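You operate a simulated robot arm through the tools that you are given. There is no shell and no other tool.

You are at the controls of a simulated two-armed robot. One attempt, no reset.

JOB
Try the reading lamp on low, then switch dial and socket off.
Fine: switch the socket on first; see it light; touch neither shade nor bulb; the plug stays in.

The check looks at the end state, three seconds after you hand in, the way a careful person would. Anything else that was tipped, shoved, dropped, spilled or broken makes it a failure.

ROBOT AND FRAMES
Two 6-joint arms with two-finger parallel grippers on one trunk that stands fixed in place. Base frame: the origin is at the foot of the trunk, x ahead of it, y to its left, z up; the work surface is at about z = 780. Lengths are in mm, angles in degrees, forces in N, time in s.
The left shoulder is at [-79, 177, 828], the right one opposite. With the tool pointing down near the work surface each hand reaches from about 100 to 720 mm from the base axis, measured 20 degrees to its own side. Payload 1.57 kg a hand.
Tool frame (each hand has its own): the origin (TCP) lies between the finger pads and is the grasp point; the fingertips stand 30 mm ahead of it; z points along the fingers, y is the line along which they close. Largest opening 80 mm; finger width 17, thickness 12; the body of the gripper, 40 by 82 mm, starts 80 mm behind the TCP.
Orientation is that of the tool frame in the base frame, as a unit quaternion [x, y, z, w]. With the fingers straight down and closing along the base's y, the tool's x points along the base's -x, its y along +y and its z along -z.

CONTROLS
- The arms move only by the tool step_arm. It takes "left_steps", "right_steps" or both (then of equal length, played together; a hand with none holds still); each is a list of rows, each an object (a shift or turn left out is 0, a gripper value left out holds the last) with "fingers": the closure in counts, from 0 (fully open) to 255 (shut); "linear": the shift along the base's x, y, z in mm, a list of three; "turn": the turn, a rotation vector about the base's x, y, z in degrees, a list of three. In form: [{"fingers": fingers, "linear": [dx, dy, dz], "turn": [rx, ry, rz]}, ...]. A call has 1 to 20 rows; each row is the pose to reach, as a shift and turn from the pose commanded when the call began. A row lasts 0.2 s, in which the tool goes at most 50 mm and 8.6 degrees; a call with a longer step from one row to the next is refused whole, and so is a gripper value outside its range. A pose out of reach is approached as far as the arm can. The call stops where the force on the tool passes 50 N (or 10 N more than at its start, if that is more) or the arm is blocked; 0.2 s more then pass. Each finger travels about 72 mm/s and halts on what it meets, pressing with about 26 N; the grip force reading is that of the motor and also rises with nothing between the fingers. The clock runs only during rows and for 0.2 s after the last one: add rows that repeat a pose to give the fingers time. It gives the time, the measured TCP pose, the force on the tool (base axes), the opening and the grip force at its end, in the units of the frame above (readings bear some noise), with the torque about the TCP (base axes, N m) and any sound that the robot's microphone picked up.
- Cameras (640 x 400 px; columns grow to the right, rows downward): "scene" is now at [38.2, 14, 1553]; the picture's right is [0.17, -0.99, 0.00], its down [-0.70, -0.12, -0.70] and it looks along [0.69, 0.12, -0.71] (base axes); focal length 342 px, centre (320, 200). "left" rides on the left gripper at [72, 7, -122] in its tool frame; the picture's right is [-0.09, 1.00, 0.00], its down [-0.84, -0.08, -0.54] and it looks along [-0.54, -0.05, 0.84] (tool axes); focal length 238 px, centre (320, 200). "right" rides on the right gripper at [72, -7, -122] in its tool frame; the picture's right is [0.09, 1.00, 0.00], its down [-0.84, 0.08, -0.54] and it looks along [-0.54, 0.05, 0.84] (tool axes); focal length 238 px, centre (320, 200). There is no depth. A picture from a camera that has moved, and an enlarged one, comes with that camera's place and axes in the base frame and with its lens.
- snapshot(camera): a new picture of that camera. No time passes.
- move_column(by): moves the trunk up (or, below 0, down) by that many mm; the arms and the scene camera ride with it, the base frame stays. It gives what a move gives, with no picture.
- pan_tilt(pan, tilt): turns the head with the scene camera to pan (to the left, within 143 degrees either way) and tilt (down, from -29 to 69), counted from straight ahead of the robot (the tilt from the chest, where the trunk bows). It gives what a move gives.
- inspect(camera, box): a new picture of the part [left, top, right, bottom] of that camera's present view, enlarged. No time passes.
- finish_job(): hands the job in; it is judged then, once.

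Places have to be worked out from the pictures, the camera data and where the tool is seen. Open the grippers and draw the arms clear of the work before you hand the job in, unless the task says otherwise.

The tools are called after "Call:" by a JSON object that holds its "op" and its "data". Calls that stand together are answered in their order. step_arm: Moves the arms, as the interface text tells. Its arguments: {"type":"object","properties":{"left_steps":{"type":"array"},"right_steps":{"type":"array"}},"required":[]} The other tools are called the same way: move_column (by) moves the trunk up or down; pan_tilt (pan, tilt) turns the head that bears the scene camera; snapshot (camera) takes a picture; inspect (camera, box) takes an enlarged picture of a part of a camera's view; finish_job () hands the job in.

At the start:

```text
clock: 0.0
left_position: [524.7, 255.9, 1188.4]
left_ee_rot: [0.0, 1.0, 0.0, 0.001]
left_ft_force: [-0.7, -0.2, 0.8]
left_torque: [0.02, -0.01, -0.01]
left_gripper_width: 79.9
left_grip_force: 0.0
right_position: [414.9, -148.7, 1193.6]
right_ee_rot: [0.0, 1.0, 0.0, 0.0]
right_ft_force: [-0.2, 0.1, -0.4]
right_torque: [-0.01, 0.01, 0.0]
right_gripper_width: 80.1
right_grip_force: 0.0
trunk travel left (down, up): [-271.0, 57.0]
head pan, tilt (commanded): [9.7, 45.4]
```

scene: 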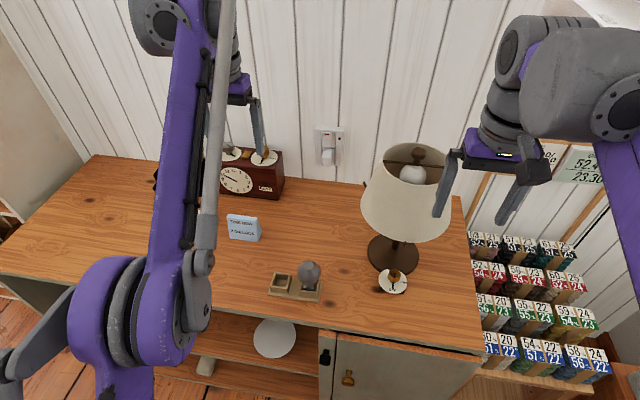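
right: 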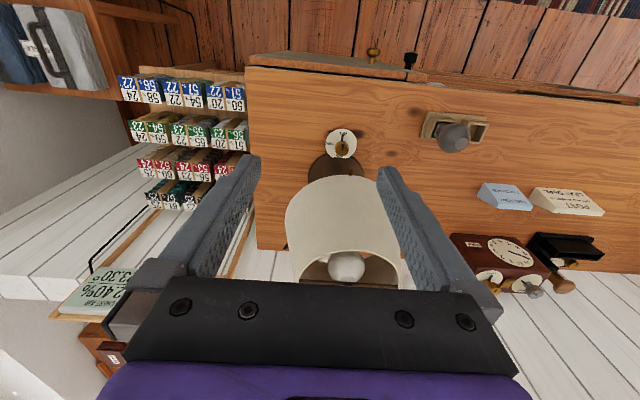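
left: 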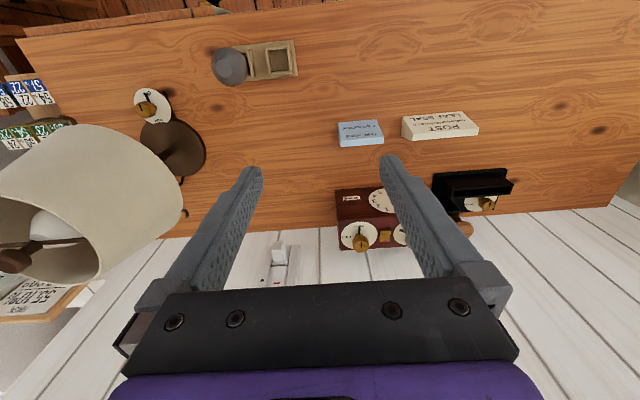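

The pictures show a lamp at the right with a dial at its base, a wall socket behind the counter, a clock-like box with dials, and some other items. I will look closer at each before moving.

Call:
{"op": "inspect", "data": {"camera": "scene", "box": [340, 240, 440, 302]}}

Call:
{"op": "inspect", "data": {"camera": "scene", "box": [290, 110, 370, 180]}}

Call:
{"op": "inspect", "data": {"camera": "scene", "box": [150, 130, 310, 260]}}

Call:
{"op": "inspect", "data": {"camera": "right", "box": [300, 110, 400, 180]}}

Call:
{"op": "inspect", "data": {"camera": "left", "box": [230, 110, 530, 290]}}

```text
6.40 times, centred on (390, 271) of scene
camera zoom: at [38.2, 14.0, 1553.0], right [0.17, -0.99, 0.0], down [-0.7, -0.12, -0.7], along [0.69, 0.12, -0.71], focal length 2187 px, centre (-128, -254)
```

zoom: 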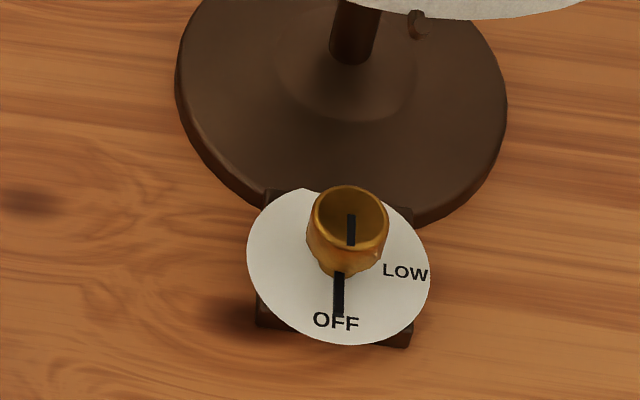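

```text
5.71 times, centred on (330, 145) of scene
camera zoom: at [38.2, 14.0, 1553.0], right [0.17, -0.99, 0.0], down [-0.7, -0.12, -0.7], along [0.69, 0.12, -0.71], focal length 1952 px, centre (263, 514)
```

zoom: 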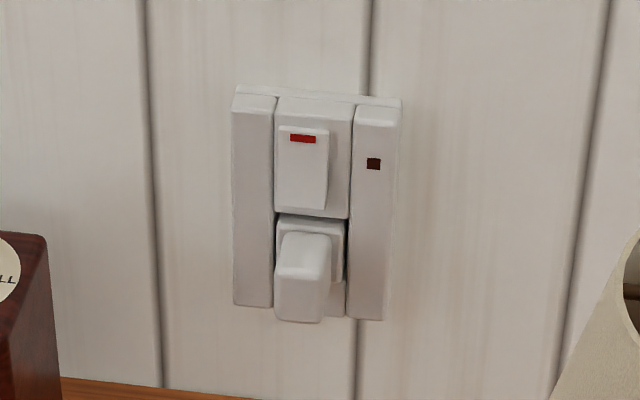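

```text
3.08 times, centred on (230, 195) of scene
camera zoom: at [38.2, 14.0, 1553.0], right [0.17, -0.99, 0.0], down [-0.7, -0.12, -0.7], along [0.69, 0.12, -0.71], focal length 1051 px, centre (597, 215)
```

zoom: 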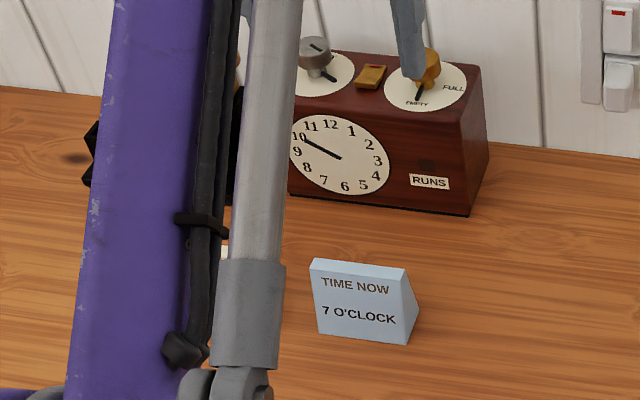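

```text
5.71 times, centred on (350, 145) of right
camera zoom: at [343.3, -155.0, 1316.4], right [-0.09, 1.0, 0.0], down [0.84, 0.08, 0.54], along [0.54, 0.05, -0.84], focal length 1362 px, centre (149, 514)
```

zoom: 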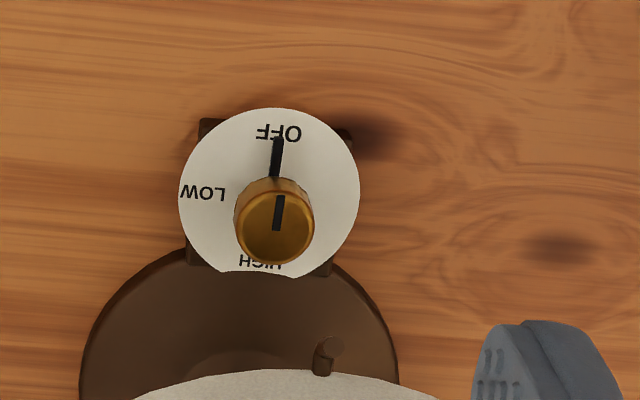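

```text
2.13 times, centred on (380, 200) of left
camera zoom: at [452.5, 262.1, 1310.0], right [0.09, 1.0, 0.0], down [0.84, -0.08, 0.54], along [0.54, -0.05, -0.84], focal length 508 px, centre (192, 200)
```

zoom: 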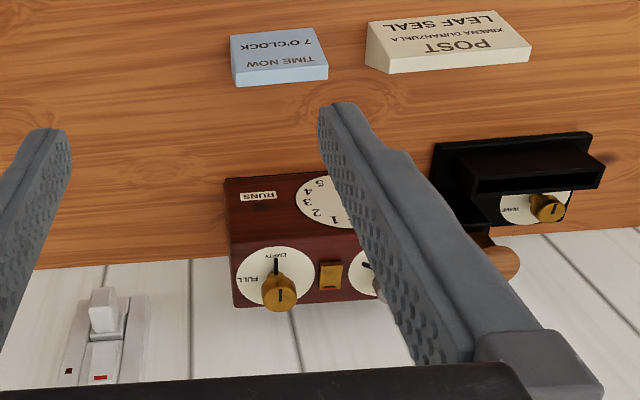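

The socket switch seems to be near (886, 130, 964) on the wall, with the plug just below it. The lamp dial is near (525, -89, 825), with OFF towards me and LOW to the right (-y). I'll bring the left hand, fingers shut and pointing forward, to a spot well short of the socket and look with its camera.

Call:
{"op": "step_arm", "data": {"left_steps": [{"fingers": 255, "linear": [10, -10, -10], "turn": [0, -8, 0]}, {"linear": [20, -22, -22], "turn": [0, -16, 0]}, {"linear": [30, -34, -34], "turn": [0, -24, 0]}, {"linear": [40, -46, -46], "turn": [0, -32, 0]}, {"linear": [50, -58, -58], "turn": [0, -40, 0]}, {"linear": [60, -70, -70], "turn": [0, -48, 0]}, {"linear": [70, -82, -84], "turn": [0, -56, 0]}, {"linear": [80, -94, -98], "turn": [0, -64, 0]}, {"linear": [90, -106, -112], "turn": [0, -72, 0]}, {"linear": [100, -116, -126], "turn": [0, -80, 0]}, {"linear": [110, -126, -140], "turn": [0, -88, 0]}, {"linear": [115, -126, -150], "turn": [0, -90, 0]}, {"linear": [115, -126, -150], "turn": [0, -90, 0]}]}}

```text
clock: 2.8
left_position: [638.9, 129.1, 1038.3]
left_ee_rot: [-0.001, 0.707, 0.0, 0.708]
left_ft_force: [0.4, -0.1, -0.2]
left_torque: [-0.03, -0.03, 0.0]
left_gripper_width: 0.1
left_grip_force: 21.5
left hand out of reach, approached as far as the arm can: row 10, 11
right_position: [415.5, -148.5, 1194.4]
right_ee_rot: [0.0, 1.0, 0.0, 0.001]
right_ft_force: [-0.6, 0.3, -0.6]
right_torque: [0.0, -0.02, -0.03]
right_gripper_width: 80.1
right_grip_force: 0.0
trunk travel left (down, up): [-271.0, 57.0]
head pan, tilt (commanded): [9.7, 45.4]
```

The left hand is now level and pointing forward at (639, 129, 1038). I'll look at the socket from here and at the whole scene.

Call:
{"op": "snapshot", "data": {"camera": "left"}}

Call:
{"op": "snapshot", "data": {"camera": "scene"}}

Call:
{"op": "snapshot", "data": {"camera": "right"}}

```text
taken
camera left: at [516.8, 135.2, 965.8], right [0.0, 1.0, 0.09], down [-0.54, -0.08, 0.84], along [0.84, -0.05, 0.54], focal length 238 px, centre (320, 200)
```

left: 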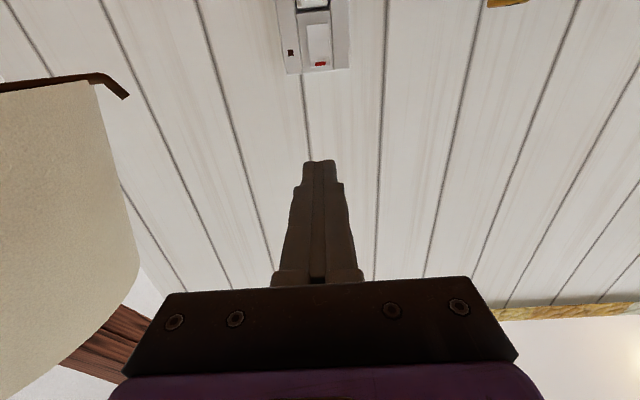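

```text
taken
camera scene: at [36.9, 14.0, 1553.0], right [0.17, -0.99, 0.0], down [-0.7, -0.12, -0.7], along [0.69, 0.12, -0.71], focal length 342 px, centre (320, 200)
```

scene: 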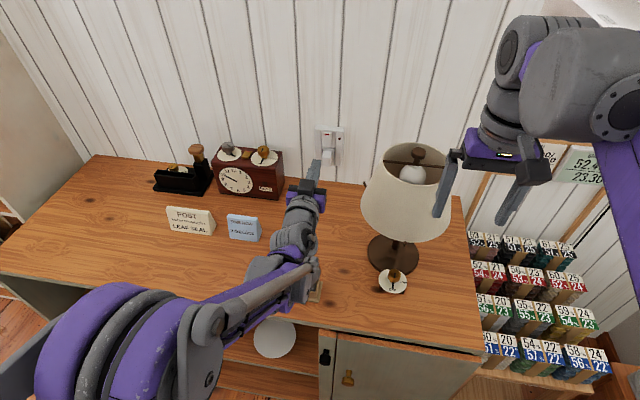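

```text
taken
camera right: at [342.1, -155.0, 1316.7], right [-0.09, 1.0, 0.0], down [0.84, 0.08, 0.54], along [0.54, 0.05, -0.84], focal length 238 px, centre (320, 200)
```

right: 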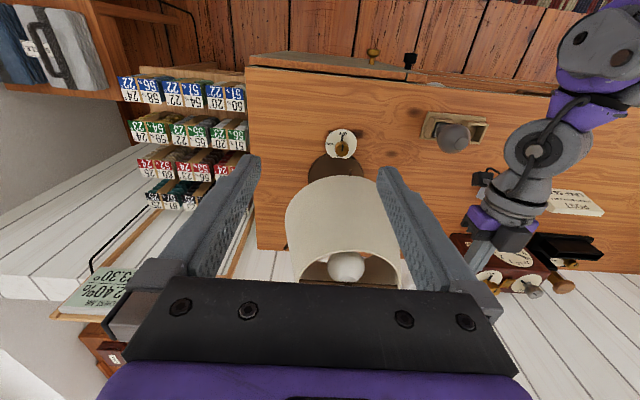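

The left camera now sees the socket from ahead (upside down in its view). I'll enlarge the socket in it and in the scene view to tell which end of the rocker stands out.

Call:
{"op": "inspect", "data": {"camera": "left", "box": [260, 0, 380, 80]}}

Call:
{"op": "inspect", "data": {"camera": "scene", "box": [310, 120, 350, 170]}}

Call:
{"op": "inspect", "data": {"camera": "scene", "box": [350, 130, 470, 305]}}

```text
5.00 times, centred on (320, 40) of left
camera zoom: at [516.8, 135.2, 965.8], right [0.0, 1.0, 0.09], down [-0.54, -0.08, 0.84], along [0.84, -0.05, 0.54], focal length 1192 px, centre (320, 1000)
```

zoom: 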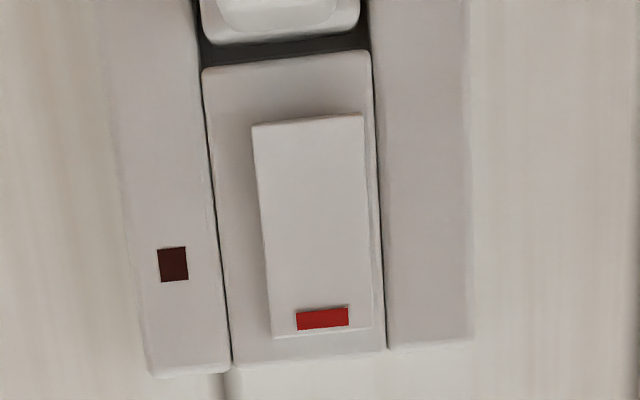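

```text
8.00 times, centred on (330, 145) of scene
camera zoom: at [36.9, 14.0, 1553.0], right [0.17, -0.99, 0.0], down [-0.7, -0.12, -0.7], along [0.69, 0.12, -0.71], focal length 2733 px, centre (240, 640)
```

zoom: 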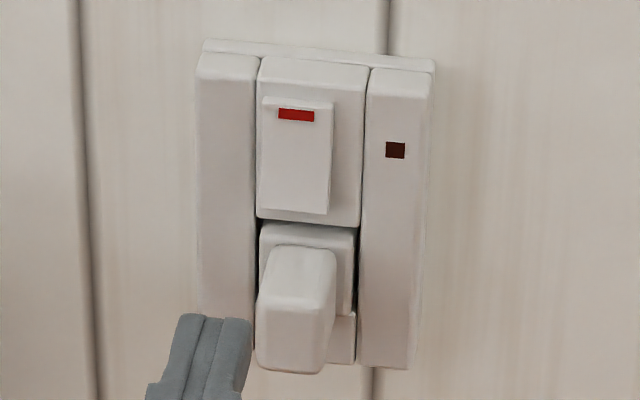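

```text
2.29 times, centred on (410, 218) of scene
camera zoom: at [36.9, 14.0, 1553.0], right [0.17, -0.99, 0.0], down [-0.7, -0.12, -0.7], along [0.69, 0.12, -0.71], focal length 781 px, centre (114, 160)
```

zoom: 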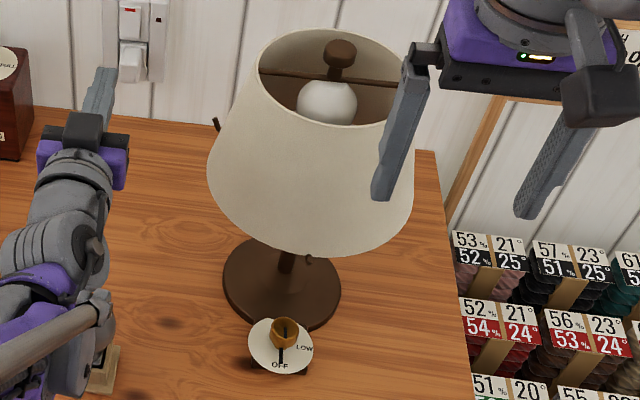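

The rocker is about 25 x 44 mm, centred near (860, 135, 965), with the dark indicator beside it. I'll enlarge it further to judge which end is proud.

Call:
{"op": "inspect", "data": {"camera": "scene", "box": [320, 126, 336, 150]}}

Call:
{"op": "inspect", "data": {"camera": "left", "box": [300, 15, 345, 75]}}

```text
16.00 times, centred on (328, 138) of scene
camera zoom: at [36.9, 14.0, 1553.0], right [0.17, -0.99, 0.0], down [-0.7, -0.12, -0.7], along [0.69, 0.12, -0.71], focal length 5467 px, centre (192, 1192)
```

zoom: 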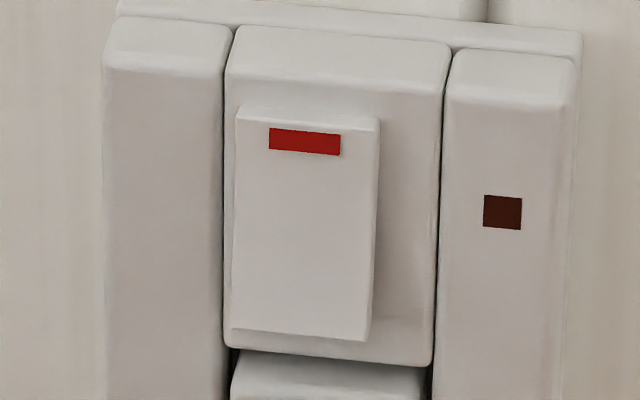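

```text
6.67 times, centred on (322, 45) of left
camera zoom: at [516.8, 135.2, 965.8], right [0.0, 1.0, 0.09], down [-0.54, -0.08, 0.84], along [0.84, -0.05, 0.54], focal length 1589 px, centre (303, 1233)
```

zoom: 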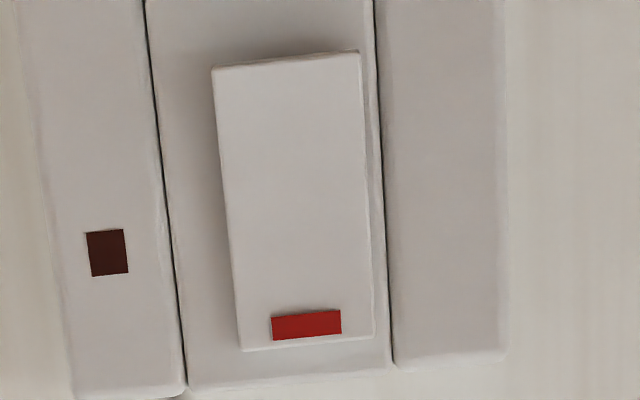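

The lower end of the rocker appears to be proud (its top end, with the red mark, is pushed in), so ON should be a press on its lower half. I'll bring the shut left fingers to about 40 mm short of it at z = 953, clear of the plug below, and look again.

Call:
{"op": "step_arm", "data": {"left_steps": [{"fingers": 255, "linear": [0, 2, -20]}, {"linear": [10, 4, -45]}, {"linear": [30, 6, -65]}, {"linear": [55, 6, -80]}, {"linear": [80, 6, -85]}, {"linear": [105, 6, -85]}, {"linear": [125, 6, -85]}, {"linear": [125, 6, -85]}]}}

Call:
{"op": "snapshot", "data": {"camera": "left"}}

Call:
{"op": "snapshot", "data": {"camera": "scene"}}

```text
clock: 4.6
left_position: [765.7, 135.6, 954.4]
left_ee_rot: [-0.001, 0.707, 0.0, 0.707]
left_ft_force: [0.2, 0.2, -0.3]
left_torque: [-0.01, 0.0, 0.03]
left_gripper_width: 0.0
left_grip_force: 21.7
right_position: [414.9, -148.0, 1194.2]
right_ee_rot: [0.0, 1.0, -0.001, 0.001]
right_ft_force: [0.0, -0.5, 0.2]
right_torque: [0.02, 0.0, 0.02]
right_gripper_width: 80.0
right_grip_force: 0.1
trunk travel left (down, up): [-271.0, 57.0]
head pan, tilt (commanded): [9.7, 45.4]
```

```text
taken
camera left: at [642.8, 141.8, 881.6], right [0.0, 1.0, 0.09], down [-0.54, -0.08, 0.84], along [0.84, -0.05, 0.54], focal length 238 px, centre (320, 200)
```

left: 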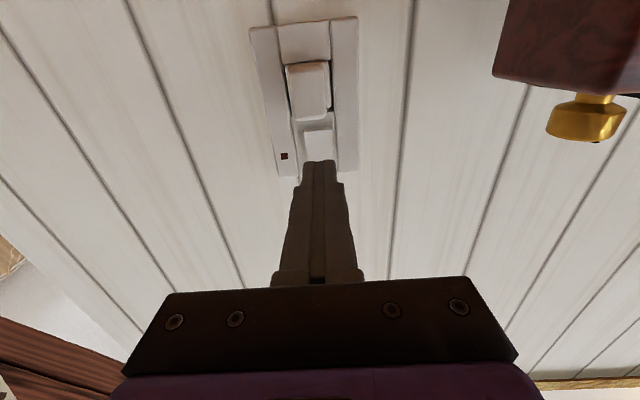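

```text
taken
camera scene: at [37.9, 14.0, 1553.0], right [0.17, -0.99, 0.0], down [-0.7, -0.12, -0.7], along [0.69, 0.12, -0.71], focal length 342 px, centre (320, 200)
```

scene: 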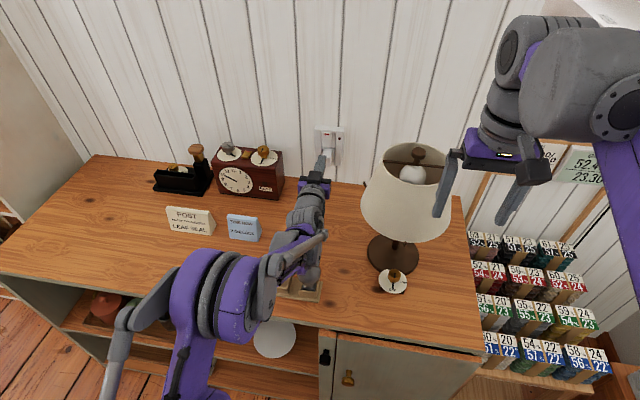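

The hand is at (766, 136, 954) with the rocker just beyond the tips. I'll enlarge the socket, and check from the right camera that the forearm stays well above the things on the counter.

Call:
{"op": "inspect", "data": {"camera": "left", "box": [240, 10, 380, 200]}}

Call:
{"op": "inspect", "data": {"camera": "scene", "box": [300, 115, 360, 200]}}

Call:
{"op": "snapshot", "data": {"camera": "right"}}

```text
2.11 times, centred on (310, 105) of left
camera zoom: at [642.8, 141.8, 881.6], right [0.0, 1.0, 0.09], down [-0.54, -0.08, 0.84], along [0.84, -0.05, 0.54], focal length 502 px, centre (341, 400)
```

zoom: 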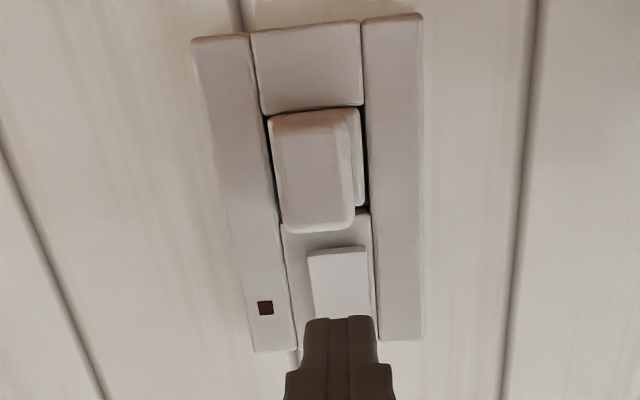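

```text
4.71 times, centred on (330, 158) of scene
camera zoom: at [37.9, 14.0, 1553.0], right [0.17, -0.99, 0.0], down [-0.7, -0.12, -0.7], along [0.69, 0.12, -0.71], focal length 1608 px, centre (273, 400)
```

zoom: 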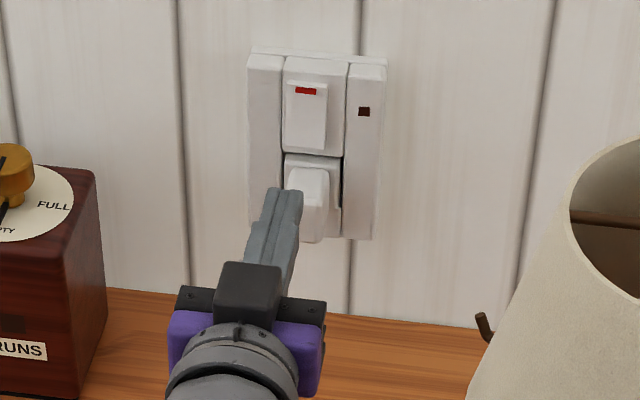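

```text
taken
camera right: at [343.0, -155.0, 1316.5], right [-0.09, 1.0, 0.0], down [0.84, 0.08, 0.54], along [0.54, 0.05, -0.84], focal length 238 px, centre (320, 200)
```

right: 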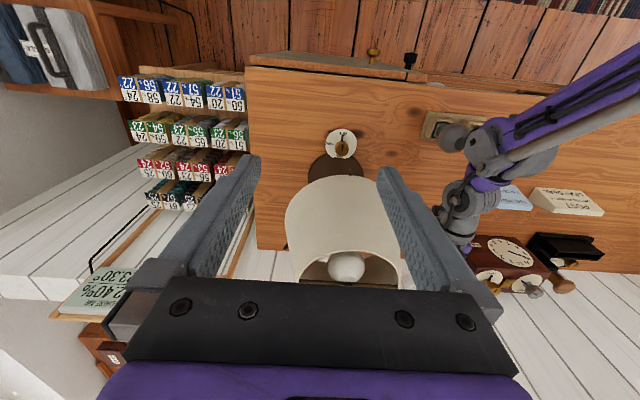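

Triangulating from two poses puts the lower edge of the rocker near x = 857, z = 943, y = 134, with the plug's top near z = 931. I'll approach at z = 952 and press slowly in small steps, watching the force and the sound.

Call:
{"op": "step_arm", "data": {"left_steps": [{"fingers": 255, "linear": [20, -1.5, -2]}, {"linear": [40, -1.5, -2]}, {"linear": [52, -1.5, -2]}, {"linear": [56, -1.5, -2]}, {"linear": [59, -1.5, -2]}, {"linear": [62, -1.5, -2]}, {"linear": [64, -1.5, -2]}]}}

Call:
{"op": "inspect", "data": {"camera": "scene", "box": [300, 115, 360, 200]}}

Call:
{"op": "inspect", "data": {"camera": "left", "box": [240, 10, 380, 200]}}

```text
clock: 6.2
left_position: [828.4, 133.3, 951.6]
left_ee_rot: [0.0, 0.707, 0.001, 0.707]
left_ft_force: [-0.5, 0.8, 0.0]
left_torque: [-0.01, 0.01, -0.01]
left_gripper_width: 0.1
left_grip_force: 21.4
right_position: [416.5, -149.3, 1194.3]
right_ee_rot: [0.0, 1.0, 0.001, 0.0]
right_ft_force: [-0.3, 0.8, 0.6]
right_torque: [-0.02, 0.0, -0.03]
right_gripper_width: 79.9
right_grip_force: 0.0
trunk travel left (down, up): [-271.0, 57.0]
head pan, tilt (commanded): [9.7, 45.4]
```

```text
4.71 times, centred on (330, 158) of scene
camera zoom: at [38.3, 14.0, 1553.0], right [0.17, -0.99, 0.0], down [-0.7, -0.12, -0.7], along [0.69, 0.12, -0.71], focal length 1608 px, centre (273, 400)
```

zoom: 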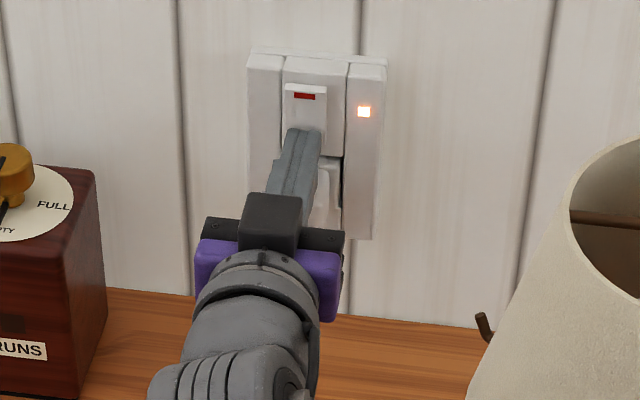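

```text
2.11 times, centred on (310, 105) of left
camera zoom: at [706.4, 140.3, 879.3], right [0.0, 1.0, 0.09], down [-0.54, -0.08, 0.84], along [0.84, -0.05, 0.54], focal length 502 px, centre (341, 400)
```

zoom: 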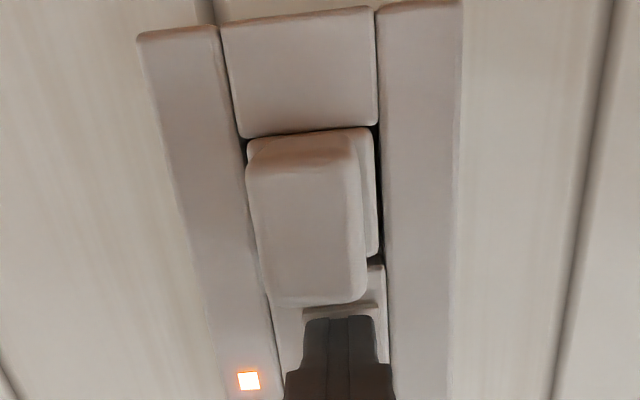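

The indicator is lit and the rocker's top now stands out, so the socket is on. I'll draw the left hand straight back from the wall and up a bit.

Call:
{"op": "step_arm", "data": {"left_steps": [{"fingers": 255, "linear": [-20, 0, 0]}, {"linear": [-45, 0, 0]}, {"linear": [-70, 0, 5]}, {"linear": [-95, 0, 20]}, {"linear": [-120, 0, 40]}, {"linear": [-140, 0, 60]}, {"linear": [-140, 0, 60]}]}}

Call:
{"op": "snapshot", "data": {"camera": "scene"}}

Call:
{"op": "inspect", "data": {"camera": "right", "box": [240, 100, 440, 300]}}

```text
clock: 7.8
left_position: [689.7, 134.0, 1011.8]
left_ee_rot: [0.0, 0.707, 0.0, 0.707]
left_ft_force: [0.7, 0.2, 0.7]
left_torque: [0.0, -0.01, 0.03]
left_gripper_width: 0.0
left_grip_force: 22.0
right_position: [415.7, -147.7, 1194.1]
right_ee_rot: [0.0, 1.0, 0.0, 0.001]
right_ft_force: [0.5, 0.2, 0.2]
right_torque: [-0.01, 0.0, 0.0]
right_gripper_width: 79.9
right_grip_force: 0.1
trunk travel left (down, up): [-271.0, 57.0]
head pan, tilt (commanded): [9.7, 45.4]
```

```text
taken
camera scene: at [38.9, 14.0, 1553.0], right [0.17, -0.99, 0.0], down [-0.7, -0.12, -0.7], along [0.69, 0.12, -0.71], focal length 342 px, centre (320, 200)
```

scene: 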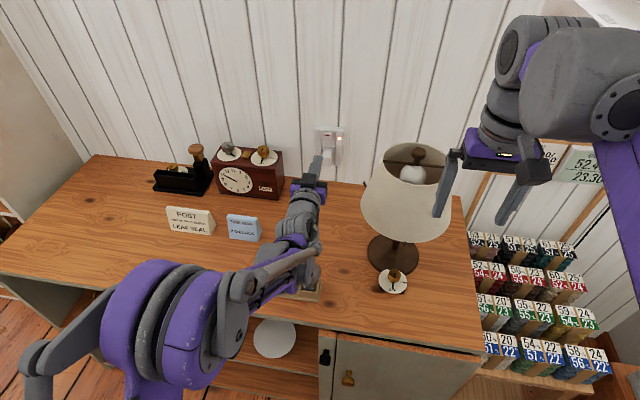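

```text
2.00 times, centred on (340, 200) of right
camera zoom: at [343.9, -155.0, 1316.2], right [-0.09, 1.0, 0.0], down [0.84, 0.08, 0.54], along [0.54, 0.05, -0.84], focal length 477 px, centre (280, 200)
```

zoom: 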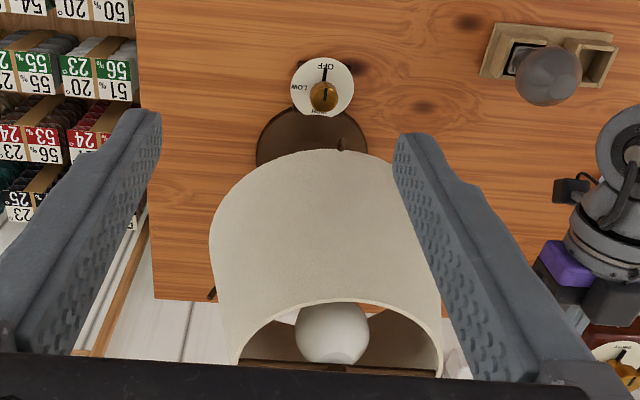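

The socket lamp stays lit. The dial's axis works out near (521, -88.5), plate at about z = 797 and knob top at about z = 835, with the shade's front rim just behind and above it, so I'll lean the right hand back (30 degrees) and stay in front of the shade. First I tilt it and lower it well in front of the lamp.

Call:
{"op": "step_arm", "data": {"right_steps": [{"fingers": 64, "linear": [-5, 5, -20], "turn": [0, -4, 0]}, {"linear": [-10, 12, -45], "turn": [0, -8, 0]}, {"linear": [-15, 18, -70], "turn": [0, -12, 0]}, {"linear": [-15, 24, -95], "turn": [0, -16, 0]}, {"linear": [-15, 30, -120], "turn": [0, -20, 0]}, {"linear": [-15, 36, -145], "turn": [0, -24, 0]}, {"linear": [-15, 42, -170], "turn": [0, -28, 0]}, {"linear": [-15, 50, -195], "turn": [0, -30, 0]}, {"linear": [-10, 56, -220], "turn": [0, -30, 0]}, {"linear": [-5, 59, -245], "turn": [0, -30, 0]}, {"linear": [-5, 59, -245], "turn": [0, -30, 0]}]}}

Call:
{"op": "snapshot", "data": {"camera": "right"}}

Call:
{"op": "snapshot", "data": {"camera": "scene"}}

```text
clock: 10.2
left_position: [688.6, 134.2, 1011.6]
left_ee_rot: [0.001, 0.707, 0.0, 0.707]
left_ft_force: [-0.3, 0.4, -0.7]
left_torque: [0.0, 0.01, 0.03]
left_gripper_width: 0.0
left_grip_force: 21.4
right_position: [410.6, -88.0, 949.6]
right_ee_rot: [0.001, 0.966, 0.0, 0.259]
right_ft_force: [-0.8, 0.2, 0.5]
right_torque: [0.01, -0.02, -0.01]
right_gripper_width: 60.0
right_grip_force: 0.0
trunk travel left (down, up): [-271.0, 57.0]
head pan, tilt (commanded): [9.7, 45.4]
```

```text
taken
camera right: at [286.9, -96.1, 1018.9], right [-0.08, 1.0, -0.05], down [0.45, 0.08, 0.89], along [0.89, 0.05, -0.46], focal length 238 px, centre (320, 200)
```

right: 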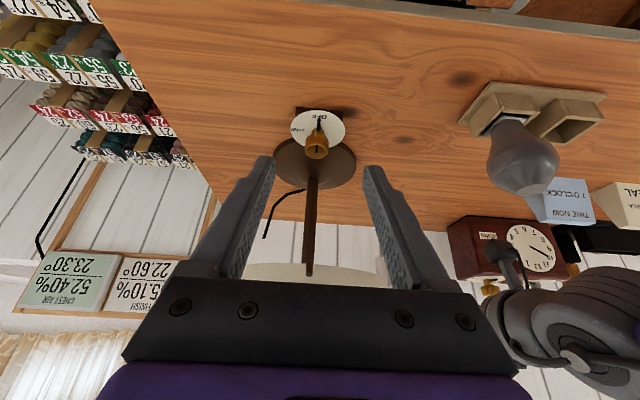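

```text
taken
camera scene: at [37.9, 13.9, 1553.0], right [0.17, -0.99, 0.0], down [-0.7, -0.12, -0.7], along [0.69, 0.12, -0.71], focal length 342 px, centre (320, 200)
```

scene: 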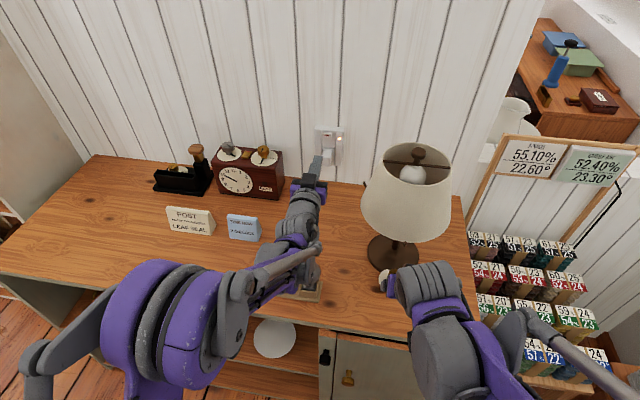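

The right camera now sees the dial clearly and the lamp stem behind. I'll enlarge that for a position fix on the knob and the shade's lower rim.

Call:
{"op": "inspect", "data": {"camera": "right", "box": [270, 95, 370, 195]}}

Call:
{"op": "inspect", "data": {"camera": "right", "box": [220, 170, 420, 300]}}

```text
4.00 times, centred on (320, 145) of right
camera zoom: at [286.9, -96.1, 1018.9], right [-0.08, 1.0, -0.05], down [0.45, 0.08, 0.89], along [0.89, 0.05, -0.46], focal length 953 px, centre (320, 420)
```

zoom: 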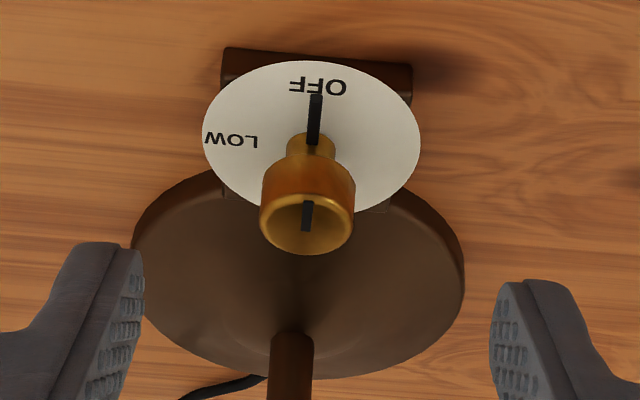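

```text
3.08 times, centred on (320, 235) of right
camera zoom: at [286.9, -96.1, 1018.9], right [-0.08, 1.0, -0.05], down [0.45, 0.08, 0.89], along [0.89, 0.05, -0.46], focal length 733 px, centre (320, 92)
```

zoom: 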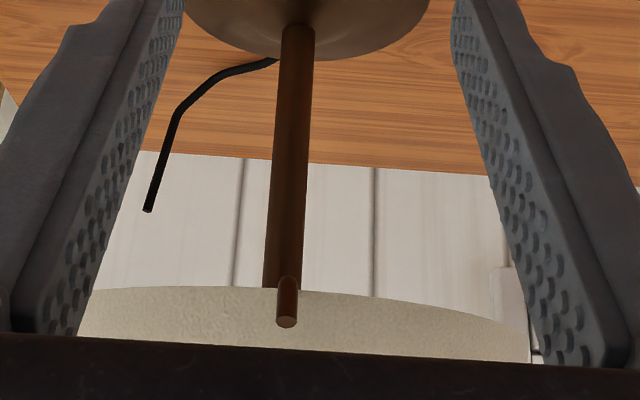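

The knob has a wide head (about 29 mm across, z about 812-833) on a narrower neck, axis near (520.5, -89.5); the shade's front rim is near x = 515 at z about 968. I'll yaw the hand -45 degrees so its body leans to the front-left and stays clear of the shade through the whole quarter turn, and go to a spot 80 mm back along the approach line.

Call:
{"op": "step_arm", "data": {"right_steps": [{"fingers": 64, "linear": [5, 2, -3], "turn": [0, 0, -8]}, {"linear": [15, 5, -8], "turn": [0, 0, -16]}, {"linear": [28, 10, -14], "turn": [0, 0, -24]}, {"linear": [42, 15, -22], "turn": [0, 0, -32]}, {"linear": [58, 20, -32], "turn": [0, 0, -40]}, {"linear": [72, 24, -40], "turn": [0, 0, -45]}, {"linear": [82, 27, -46], "turn": [0, 0, -45]}, {"linear": [82, 27, -46], "turn": [0, 0, -45]}]}}

Call:
{"op": "snapshot", "data": {"camera": "right"}}

Call:
{"op": "snapshot", "data": {"camera": "scene"}}

```text
clock: 12.0
left_position: [688.6, 133.4, 1011.9]
left_ee_rot: [0.0, 0.707, 0.0, 0.707]
left_ft_force: [0.7, -0.2, 0.7]
left_torque: [0.03, 0.02, -0.02]
left_gripper_width: 0.0
left_grip_force: 21.1
right_position: [492.7, -62.7, 903.4]
right_ee_rot: [0.37, 0.892, -0.1, 0.239]
right_ft_force: [-0.3, 1.0, -0.4]
right_torque: [0.0, -0.01, -0.02]
right_gripper_width: 60.2
right_grip_force: 0.2
trunk travel left (down, up): [-271.0, 57.0]
head pan, tilt (commanded): [9.7, 45.4]
```

```text
taken
camera right: at [401.0, 20.4, 973.0], right [0.65, 0.76, -0.05], down [0.37, -0.27, 0.89], along [0.66, -0.59, -0.46], focal length 238 px, centre (320, 200)
```

right: 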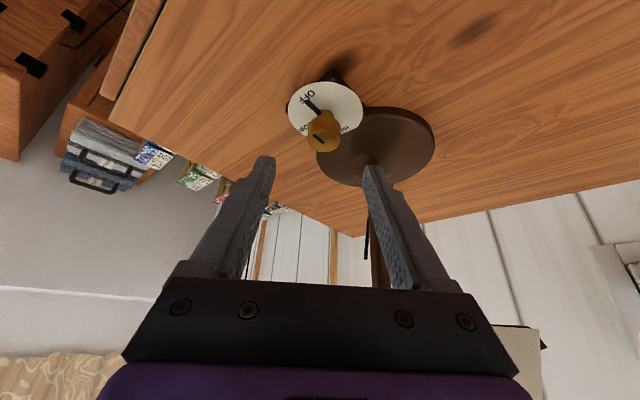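

```text
taken
camera scene: at [38.1, 14.0, 1553.0], right [0.17, -0.99, 0.0], down [-0.7, -0.12, -0.7], along [0.69, 0.12, -0.71], focal length 342 px, centre (320, 200)
```

scene: 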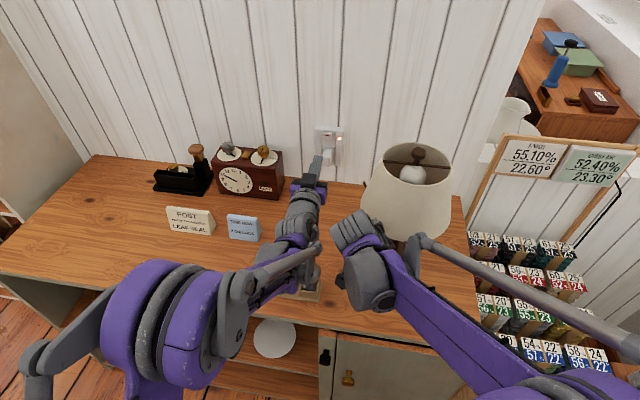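

The hand is in place on the approach line. I want to verify the clearance between the right forearm and the shade before moving in.

Call:
{"op": "inspect", "data": {"camera": "scene", "box": [320, 140, 480, 310]}}

Call:
{"op": "snapshot", "data": {"camera": "left"}}

Call:
{"op": "inspect", "data": {"camera": "right", "box": [240, 60, 440, 220]}}

```text
2.35 times, centred on (400, 225) of scene
camera zoom: at [38.1, 14.0, 1553.0], right [0.17, -0.99, 0.0], down [-0.7, -0.12, -0.7], along [0.69, 0.12, -0.71], focal length 804 px, centre (132, 141)
```

zoom: 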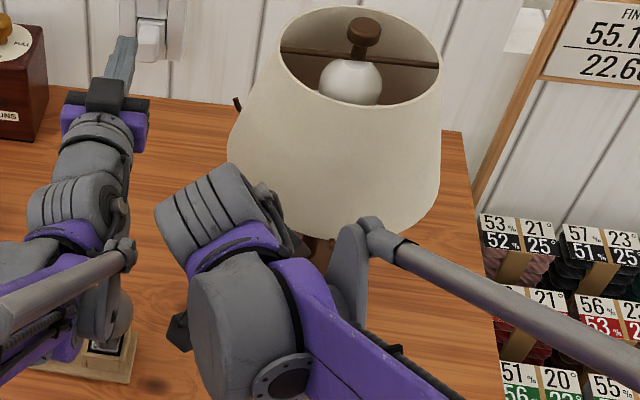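

```text
taken
camera left: at [566.4, 140.4, 939.4], right [0.0, 1.0, 0.09], down [-0.54, -0.08, 0.84], along [0.84, -0.05, 0.54], focal length 238 px, centre (320, 200)
```

left: 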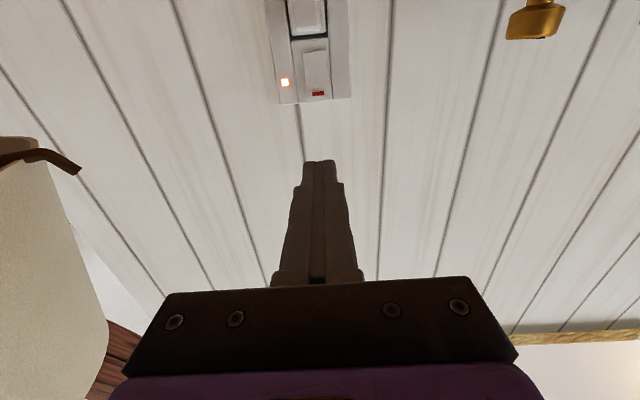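

```text
2.50 times, centred on (340, 140) of right
camera zoom: at [401.0, 20.4, 973.0], right [0.65, 0.76, -0.05], down [0.37, -0.27, 0.89], along [0.66, -0.59, -0.46], focal length 596 px, centre (270, 350)
```

zoom: 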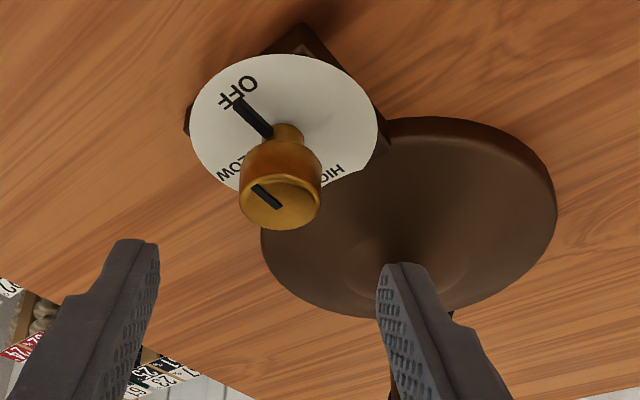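

Combining three views with exact axes, the knob axis comes out at (525.4, -89.3), knob top z about 827, plate z about 794, and the lamp's round foot reaches about z = 800 just behind. I'll go half way along the approach, and use the shift of the forearm's rod end in the scene picture to judge its depth against the shade.

Call:
{"op": "step_arm", "data": {"right_steps": [{"fingers": 64, "linear": [5, -4, -12]}, {"linear": [10, -8, -24]}, {"linear": [14, -11, -34]}, {"linear": [14, -11, -34]}]}}

Call:
{"op": "inspect", "data": {"camera": "scene", "box": [320, 140, 480, 310]}}

Call:
{"op": "snapshot", "data": {"camera": "right"}}

```text
clock: 13.0
left_position: [688.7, 133.6, 1011.7]
left_ee_rot: [0.0, 0.707, 0.0, 0.707]
left_ft_force: [0.3, -0.1, 0.3]
left_torque: [0.0, -0.03, -0.01]
left_gripper_width: 0.0
left_grip_force: 21.6
right_position: [505.8, -73.4, 868.7]
right_ee_rot: [0.369, 0.892, -0.099, 0.24]
right_ft_force: [-0.3, -0.1, 0.0]
right_torque: [0.06, -0.01, 0.0]
right_gripper_width: 60.1
right_grip_force: 0.0
trunk travel left (down, up): [-271.0, 57.0]
head pan, tilt (commanded): [9.7, 45.4]
```

```text
2.35 times, centred on (400, 225) of scene
camera zoom: at [38.0, 14.0, 1553.0], right [0.17, -0.99, 0.0], down [-0.7, -0.12, -0.7], along [0.69, 0.12, -0.71], focal length 804 px, centre (132, 141)
```

zoom: 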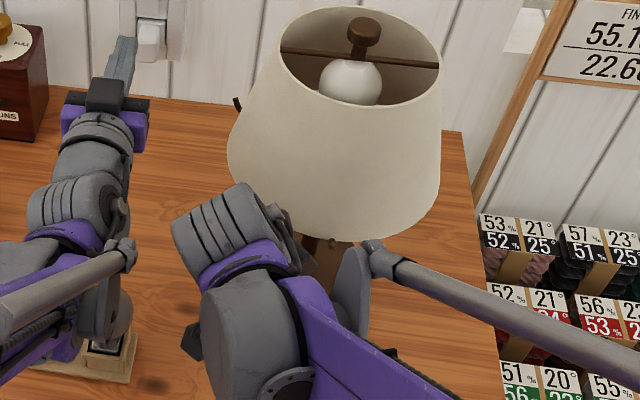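

```text
taken
camera right: at [414.4, 8.9, 938.6], right [0.65, 0.76, -0.05], down [0.38, -0.27, 0.89], along [0.66, -0.59, -0.46], focal length 238 px, centre (320, 200)
```

right: 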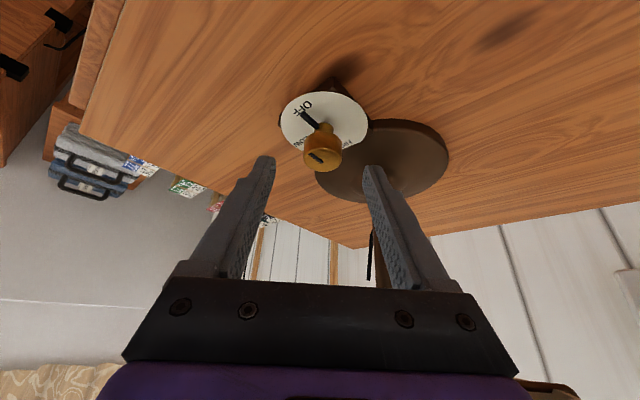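

The rod end's shift puts it at a depth of about 500-550 mm, i.e. above z = 1100 and well in front of the shade, so the arm is clear. I'll finish the approach so that the open fingers straddle the knob head, with the tips staying above z = 804.

Call:
{"op": "step_arm", "data": {"right_steps": [{"fingers": 64, "linear": [5, -4, -11]}, {"linear": [10, -8, -22]}, {"linear": [15, -12, -32]}, {"linear": [15, -12, -32]}]}}

Call:
{"op": "snapshot", "data": {"camera": "right"}}

Call:
{"op": "inspect", "data": {"camera": "right", "box": [250, 80, 410, 220]}}

Call:
{"op": "inspect", "data": {"camera": "scene", "box": [320, 140, 480, 310]}}

```text
clock: 14.0
left_position: [687.5, 134.0, 1011.6]
left_ee_rot: [0.0, 0.707, 0.0, 0.707]
left_ft_force: [0.2, 0.3, 0.3]
left_torque: [-0.01, -0.01, 0.03]
left_gripper_width: 0.0
left_grip_force: 21.3
right_position: [521.3, -85.9, 837.1]
right_ee_rot: [0.37, 0.892, -0.099, 0.239]
right_ft_force: [-0.2, 0.2, 0.0]
right_torque: [-0.01, 0.02, -0.01]
right_gripper_width: 59.7
right_grip_force: 0.1
trunk travel left (down, up): [-271.0, 57.0]
head pan, tilt (commanded): [9.7, 45.4]
```

```text
taken
camera right: at [429.0, -3.0, 907.1], right [0.65, 0.76, -0.05], down [0.38, -0.27, 0.89], along [0.66, -0.59, -0.46], focal length 238 px, centre (320, 200)
```

right: 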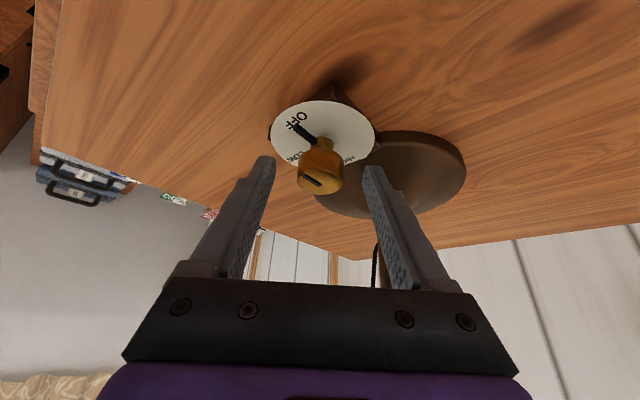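

```text
2.86 times, centred on (330, 150) of right
camera zoom: at [429.0, -3.0, 907.1], right [0.65, 0.76, -0.05], down [0.38, -0.27, 0.89], along [0.66, -0.59, -0.46], focal length 681 px, centre (291, 343)
```

zoom: 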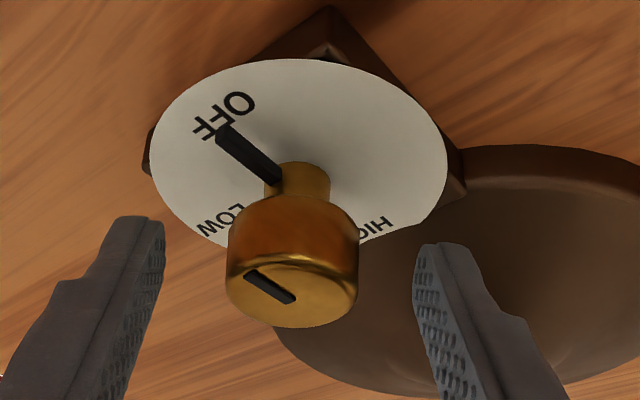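

```text
2.35 times, centred on (400, 225) of scene
camera zoom: at [38.0, 14.0, 1553.0], right [0.17, -0.99, 0.0], down [-0.7, -0.12, -0.7], along [0.69, 0.12, -0.71], focal length 804 px, centre (132, 141)
```

zoom: 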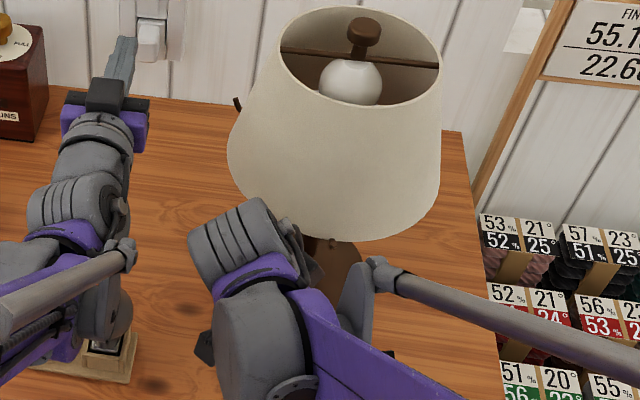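

The fingers straddle the knob head evenly, with tips clear of plate, pointer and foot. I'll close on the knob.

Call:
{"op": "step_arm", "data": {"right_steps": [{"fingers": 130}, {"fingers": 190}, {"fingers": 200}, {"fingers": 200}]}}

Call:
{"op": "inspect", "data": {"camera": "right", "box": [250, 80, 410, 220]}}

```text
clock: 15.0
left_position: [688.7, 132.9, 1011.2]
left_ee_rot: [-0.001, 0.707, 0.001, 0.707]
left_ft_force: [0.1, -0.3, -0.6]
left_torque: [0.01, -0.02, 0.03]
left_gripper_width: 0.2
left_grip_force: 21.3
right_position: [521.7, -84.3, 837.4]
right_ee_rot: [0.37, 0.892, -0.099, 0.238]
right_ft_force: [0.1, 0.2, -1.1]
right_torque: [-0.1, -0.09, 0.04]
right_gripper_width: 29.2
right_grip_force: 39.3
trunk travel left (down, up): [-271.0, 57.0]
head pan, tilt (commanded): [9.7, 45.4]
```

```text
2.86 times, centred on (330, 150) of right
camera zoom: at [429.1, -3.0, 907.1], right [0.65, 0.76, -0.05], down [0.38, -0.27, 0.89], along [0.66, -0.59, -0.46], focal length 681 px, centre (291, 343)
```

zoom: 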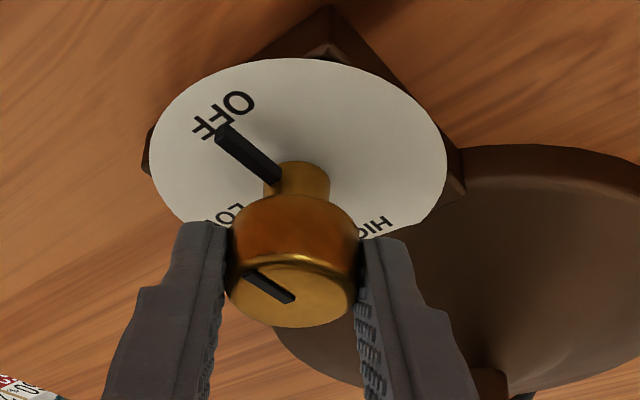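

The grip is firm on the 29 mm head (width 29.2), and the pointer is still at OFF. I'll turn it counterclockwise from above towards LOW about the knob's axis, first 48 degrees, then check.

Call:
{"op": "step_arm", "data": {"right_steps": [{"fingers": 200, "linear": [-0.5, -0.6, 0], "turn": [0, 0, 8]}, {"linear": [-1.0, -1.3, 0], "turn": [0, 0, 16]}, {"linear": [-1.3, -2.0, 0], "turn": [0, 0, 24]}, {"linear": [-1.6, -2.7, 0], "turn": [0, 0, 32]}, {"linear": [-1.7, -3.5, 0], "turn": [0, 0, 40]}, {"linear": [-1.7, -4.3, 0], "turn": [0, 0, 48]}]}}

Call:
{"op": "inspect", "data": {"camera": "right", "box": [250, 80, 410, 220]}}

Call:
{"op": "snapshot", "data": {"camera": "scene"}}

```text
clock: 16.4
left_position: [688.3, 132.6, 1012.2]
left_ee_rot: [-0.001, 0.707, 0.001, 0.707]
left_ft_force: [0.0, -0.4, -0.8]
left_torque: [-0.03, 0.02, 0.02]
left_gripper_width: 0.0
left_grip_force: 21.1
right_position: [519.2, -91.4, 835.8]
right_ee_rot: [-0.025, 0.965, 0.006, 0.26]
right_ft_force: [-2.2, -5.5, 7.3]
right_torque: [-0.37, 0.81, -0.01]
right_gripper_width: 29.4
right_grip_force: 39.5
trunk travel left (down, up): [-271.0, 57.0]
head pan, tilt (commanded): [9.7, 45.4]
```

```text
2.86 times, centred on (330, 150) of right
camera zoom: at [396.3, -103.8, 907.0], right [-0.13, 0.99, -0.05], down [0.45, 0.1, 0.89], along [0.88, 0.1, -0.46], focal length 681 px, centre (291, 343)
```

zoom: 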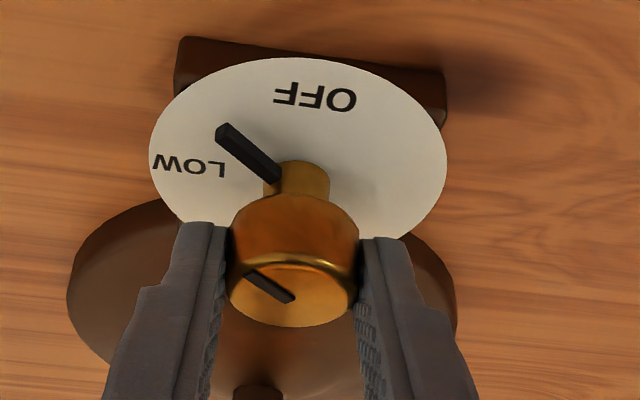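

```text
taken
camera scene: at [37.5, 13.4, 1553.1], right [0.17, -0.99, 0.0], down [-0.7, -0.12, -0.7], along [0.69, 0.12, -0.71], focal length 342 px, centre (320, 200)
```

scene: 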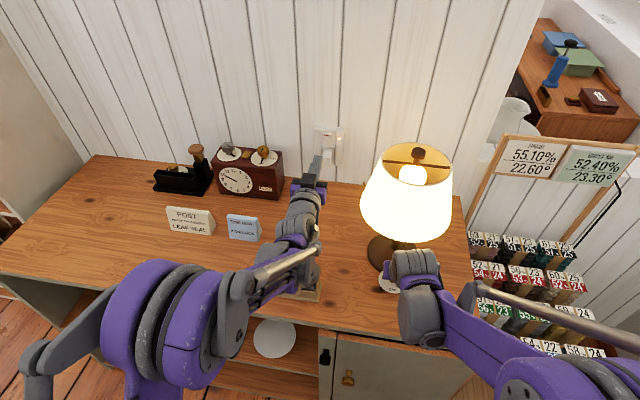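

The lamp has come on as the dial passed half way to LOW. The tool feels about 5 N toward -y, so the knob's axis lies a bit farther right ((527, -91)); I'll correct for this while completing the turn to LOW.

Call:
{"op": "step_arm", "data": {"right_steps": [{"fingers": 200, "linear": [-0.2, -2.0, 0.5], "turn": [0, 0, 2]}, {"linear": [0, -3.1, 0.8], "turn": [0, 0, 8]}, {"linear": [0.4, -4.2, 0.8], "turn": [0, 0, 16]}, {"linear": [0.9, -5.2, 0.8], "turn": [0, 0, 24]}, {"linear": [1.5, -6.1, 0.8], "turn": [0, 0, 32]}, {"linear": [2.3, -6.9, 0.8], "turn": [0, 0, 40]}, {"linear": [2.3, -6.9, 0.8], "turn": [0, 0, 40]}]}}

Call:
{"op": "inspect", "data": {"camera": "right", "box": [250, 80, 410, 220]}}

Call:
{"op": "snapshot", "data": {"camera": "scene"}}

```text
clock: 18.0
left_position: [690.5, 136.4, 1011.9]
left_ee_rot: [0.0, 0.707, -0.001, 0.707]
left_ft_force: [-0.1, 0.1, 0.2]
left_torque: [-0.01, 0.0, -0.01]
left_gripper_width: 0.0
left_grip_force: 21.4
right_position: [521.9, -93.8, 837.5]
right_ee_rot: [-0.355, 0.899, 0.095, 0.239]
right_ft_force: [-13.5, 18.7, -20.0]
right_torque: [0.25, 0.35, 0.16]
right_gripper_width: 29.4
right_grip_force: 38.9
trunk travel left (down, up): [-271.0, 57.0]
head pan, tilt (commanded): [9.7, 45.4]
```

```text
2.86 times, centred on (330, 150) of right
camera zoom: at [435.9, -183.9, 907.9], right [-0.74, 0.67, -0.04], down [0.28, 0.37, 0.89], along [0.61, 0.64, -0.46], focal length 681 px, centre (291, 343)
```

zoom: 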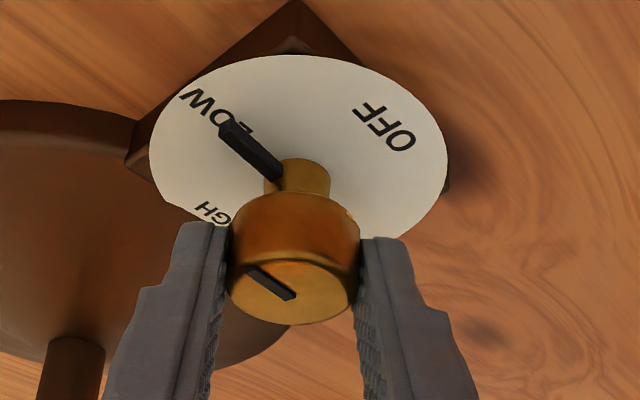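

```text
taken
camera scene: at [38.3, 16.0, 1552.8], right [0.17, -0.99, 0.0], down [-0.7, -0.12, -0.7], along [0.69, 0.12, -0.71], focal length 342 px, centre (320, 200)
```

scene: 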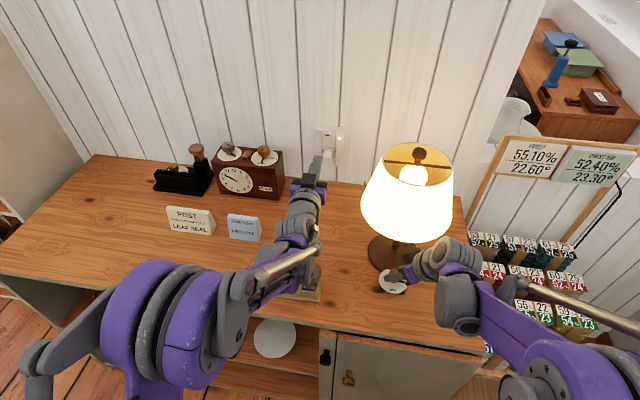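

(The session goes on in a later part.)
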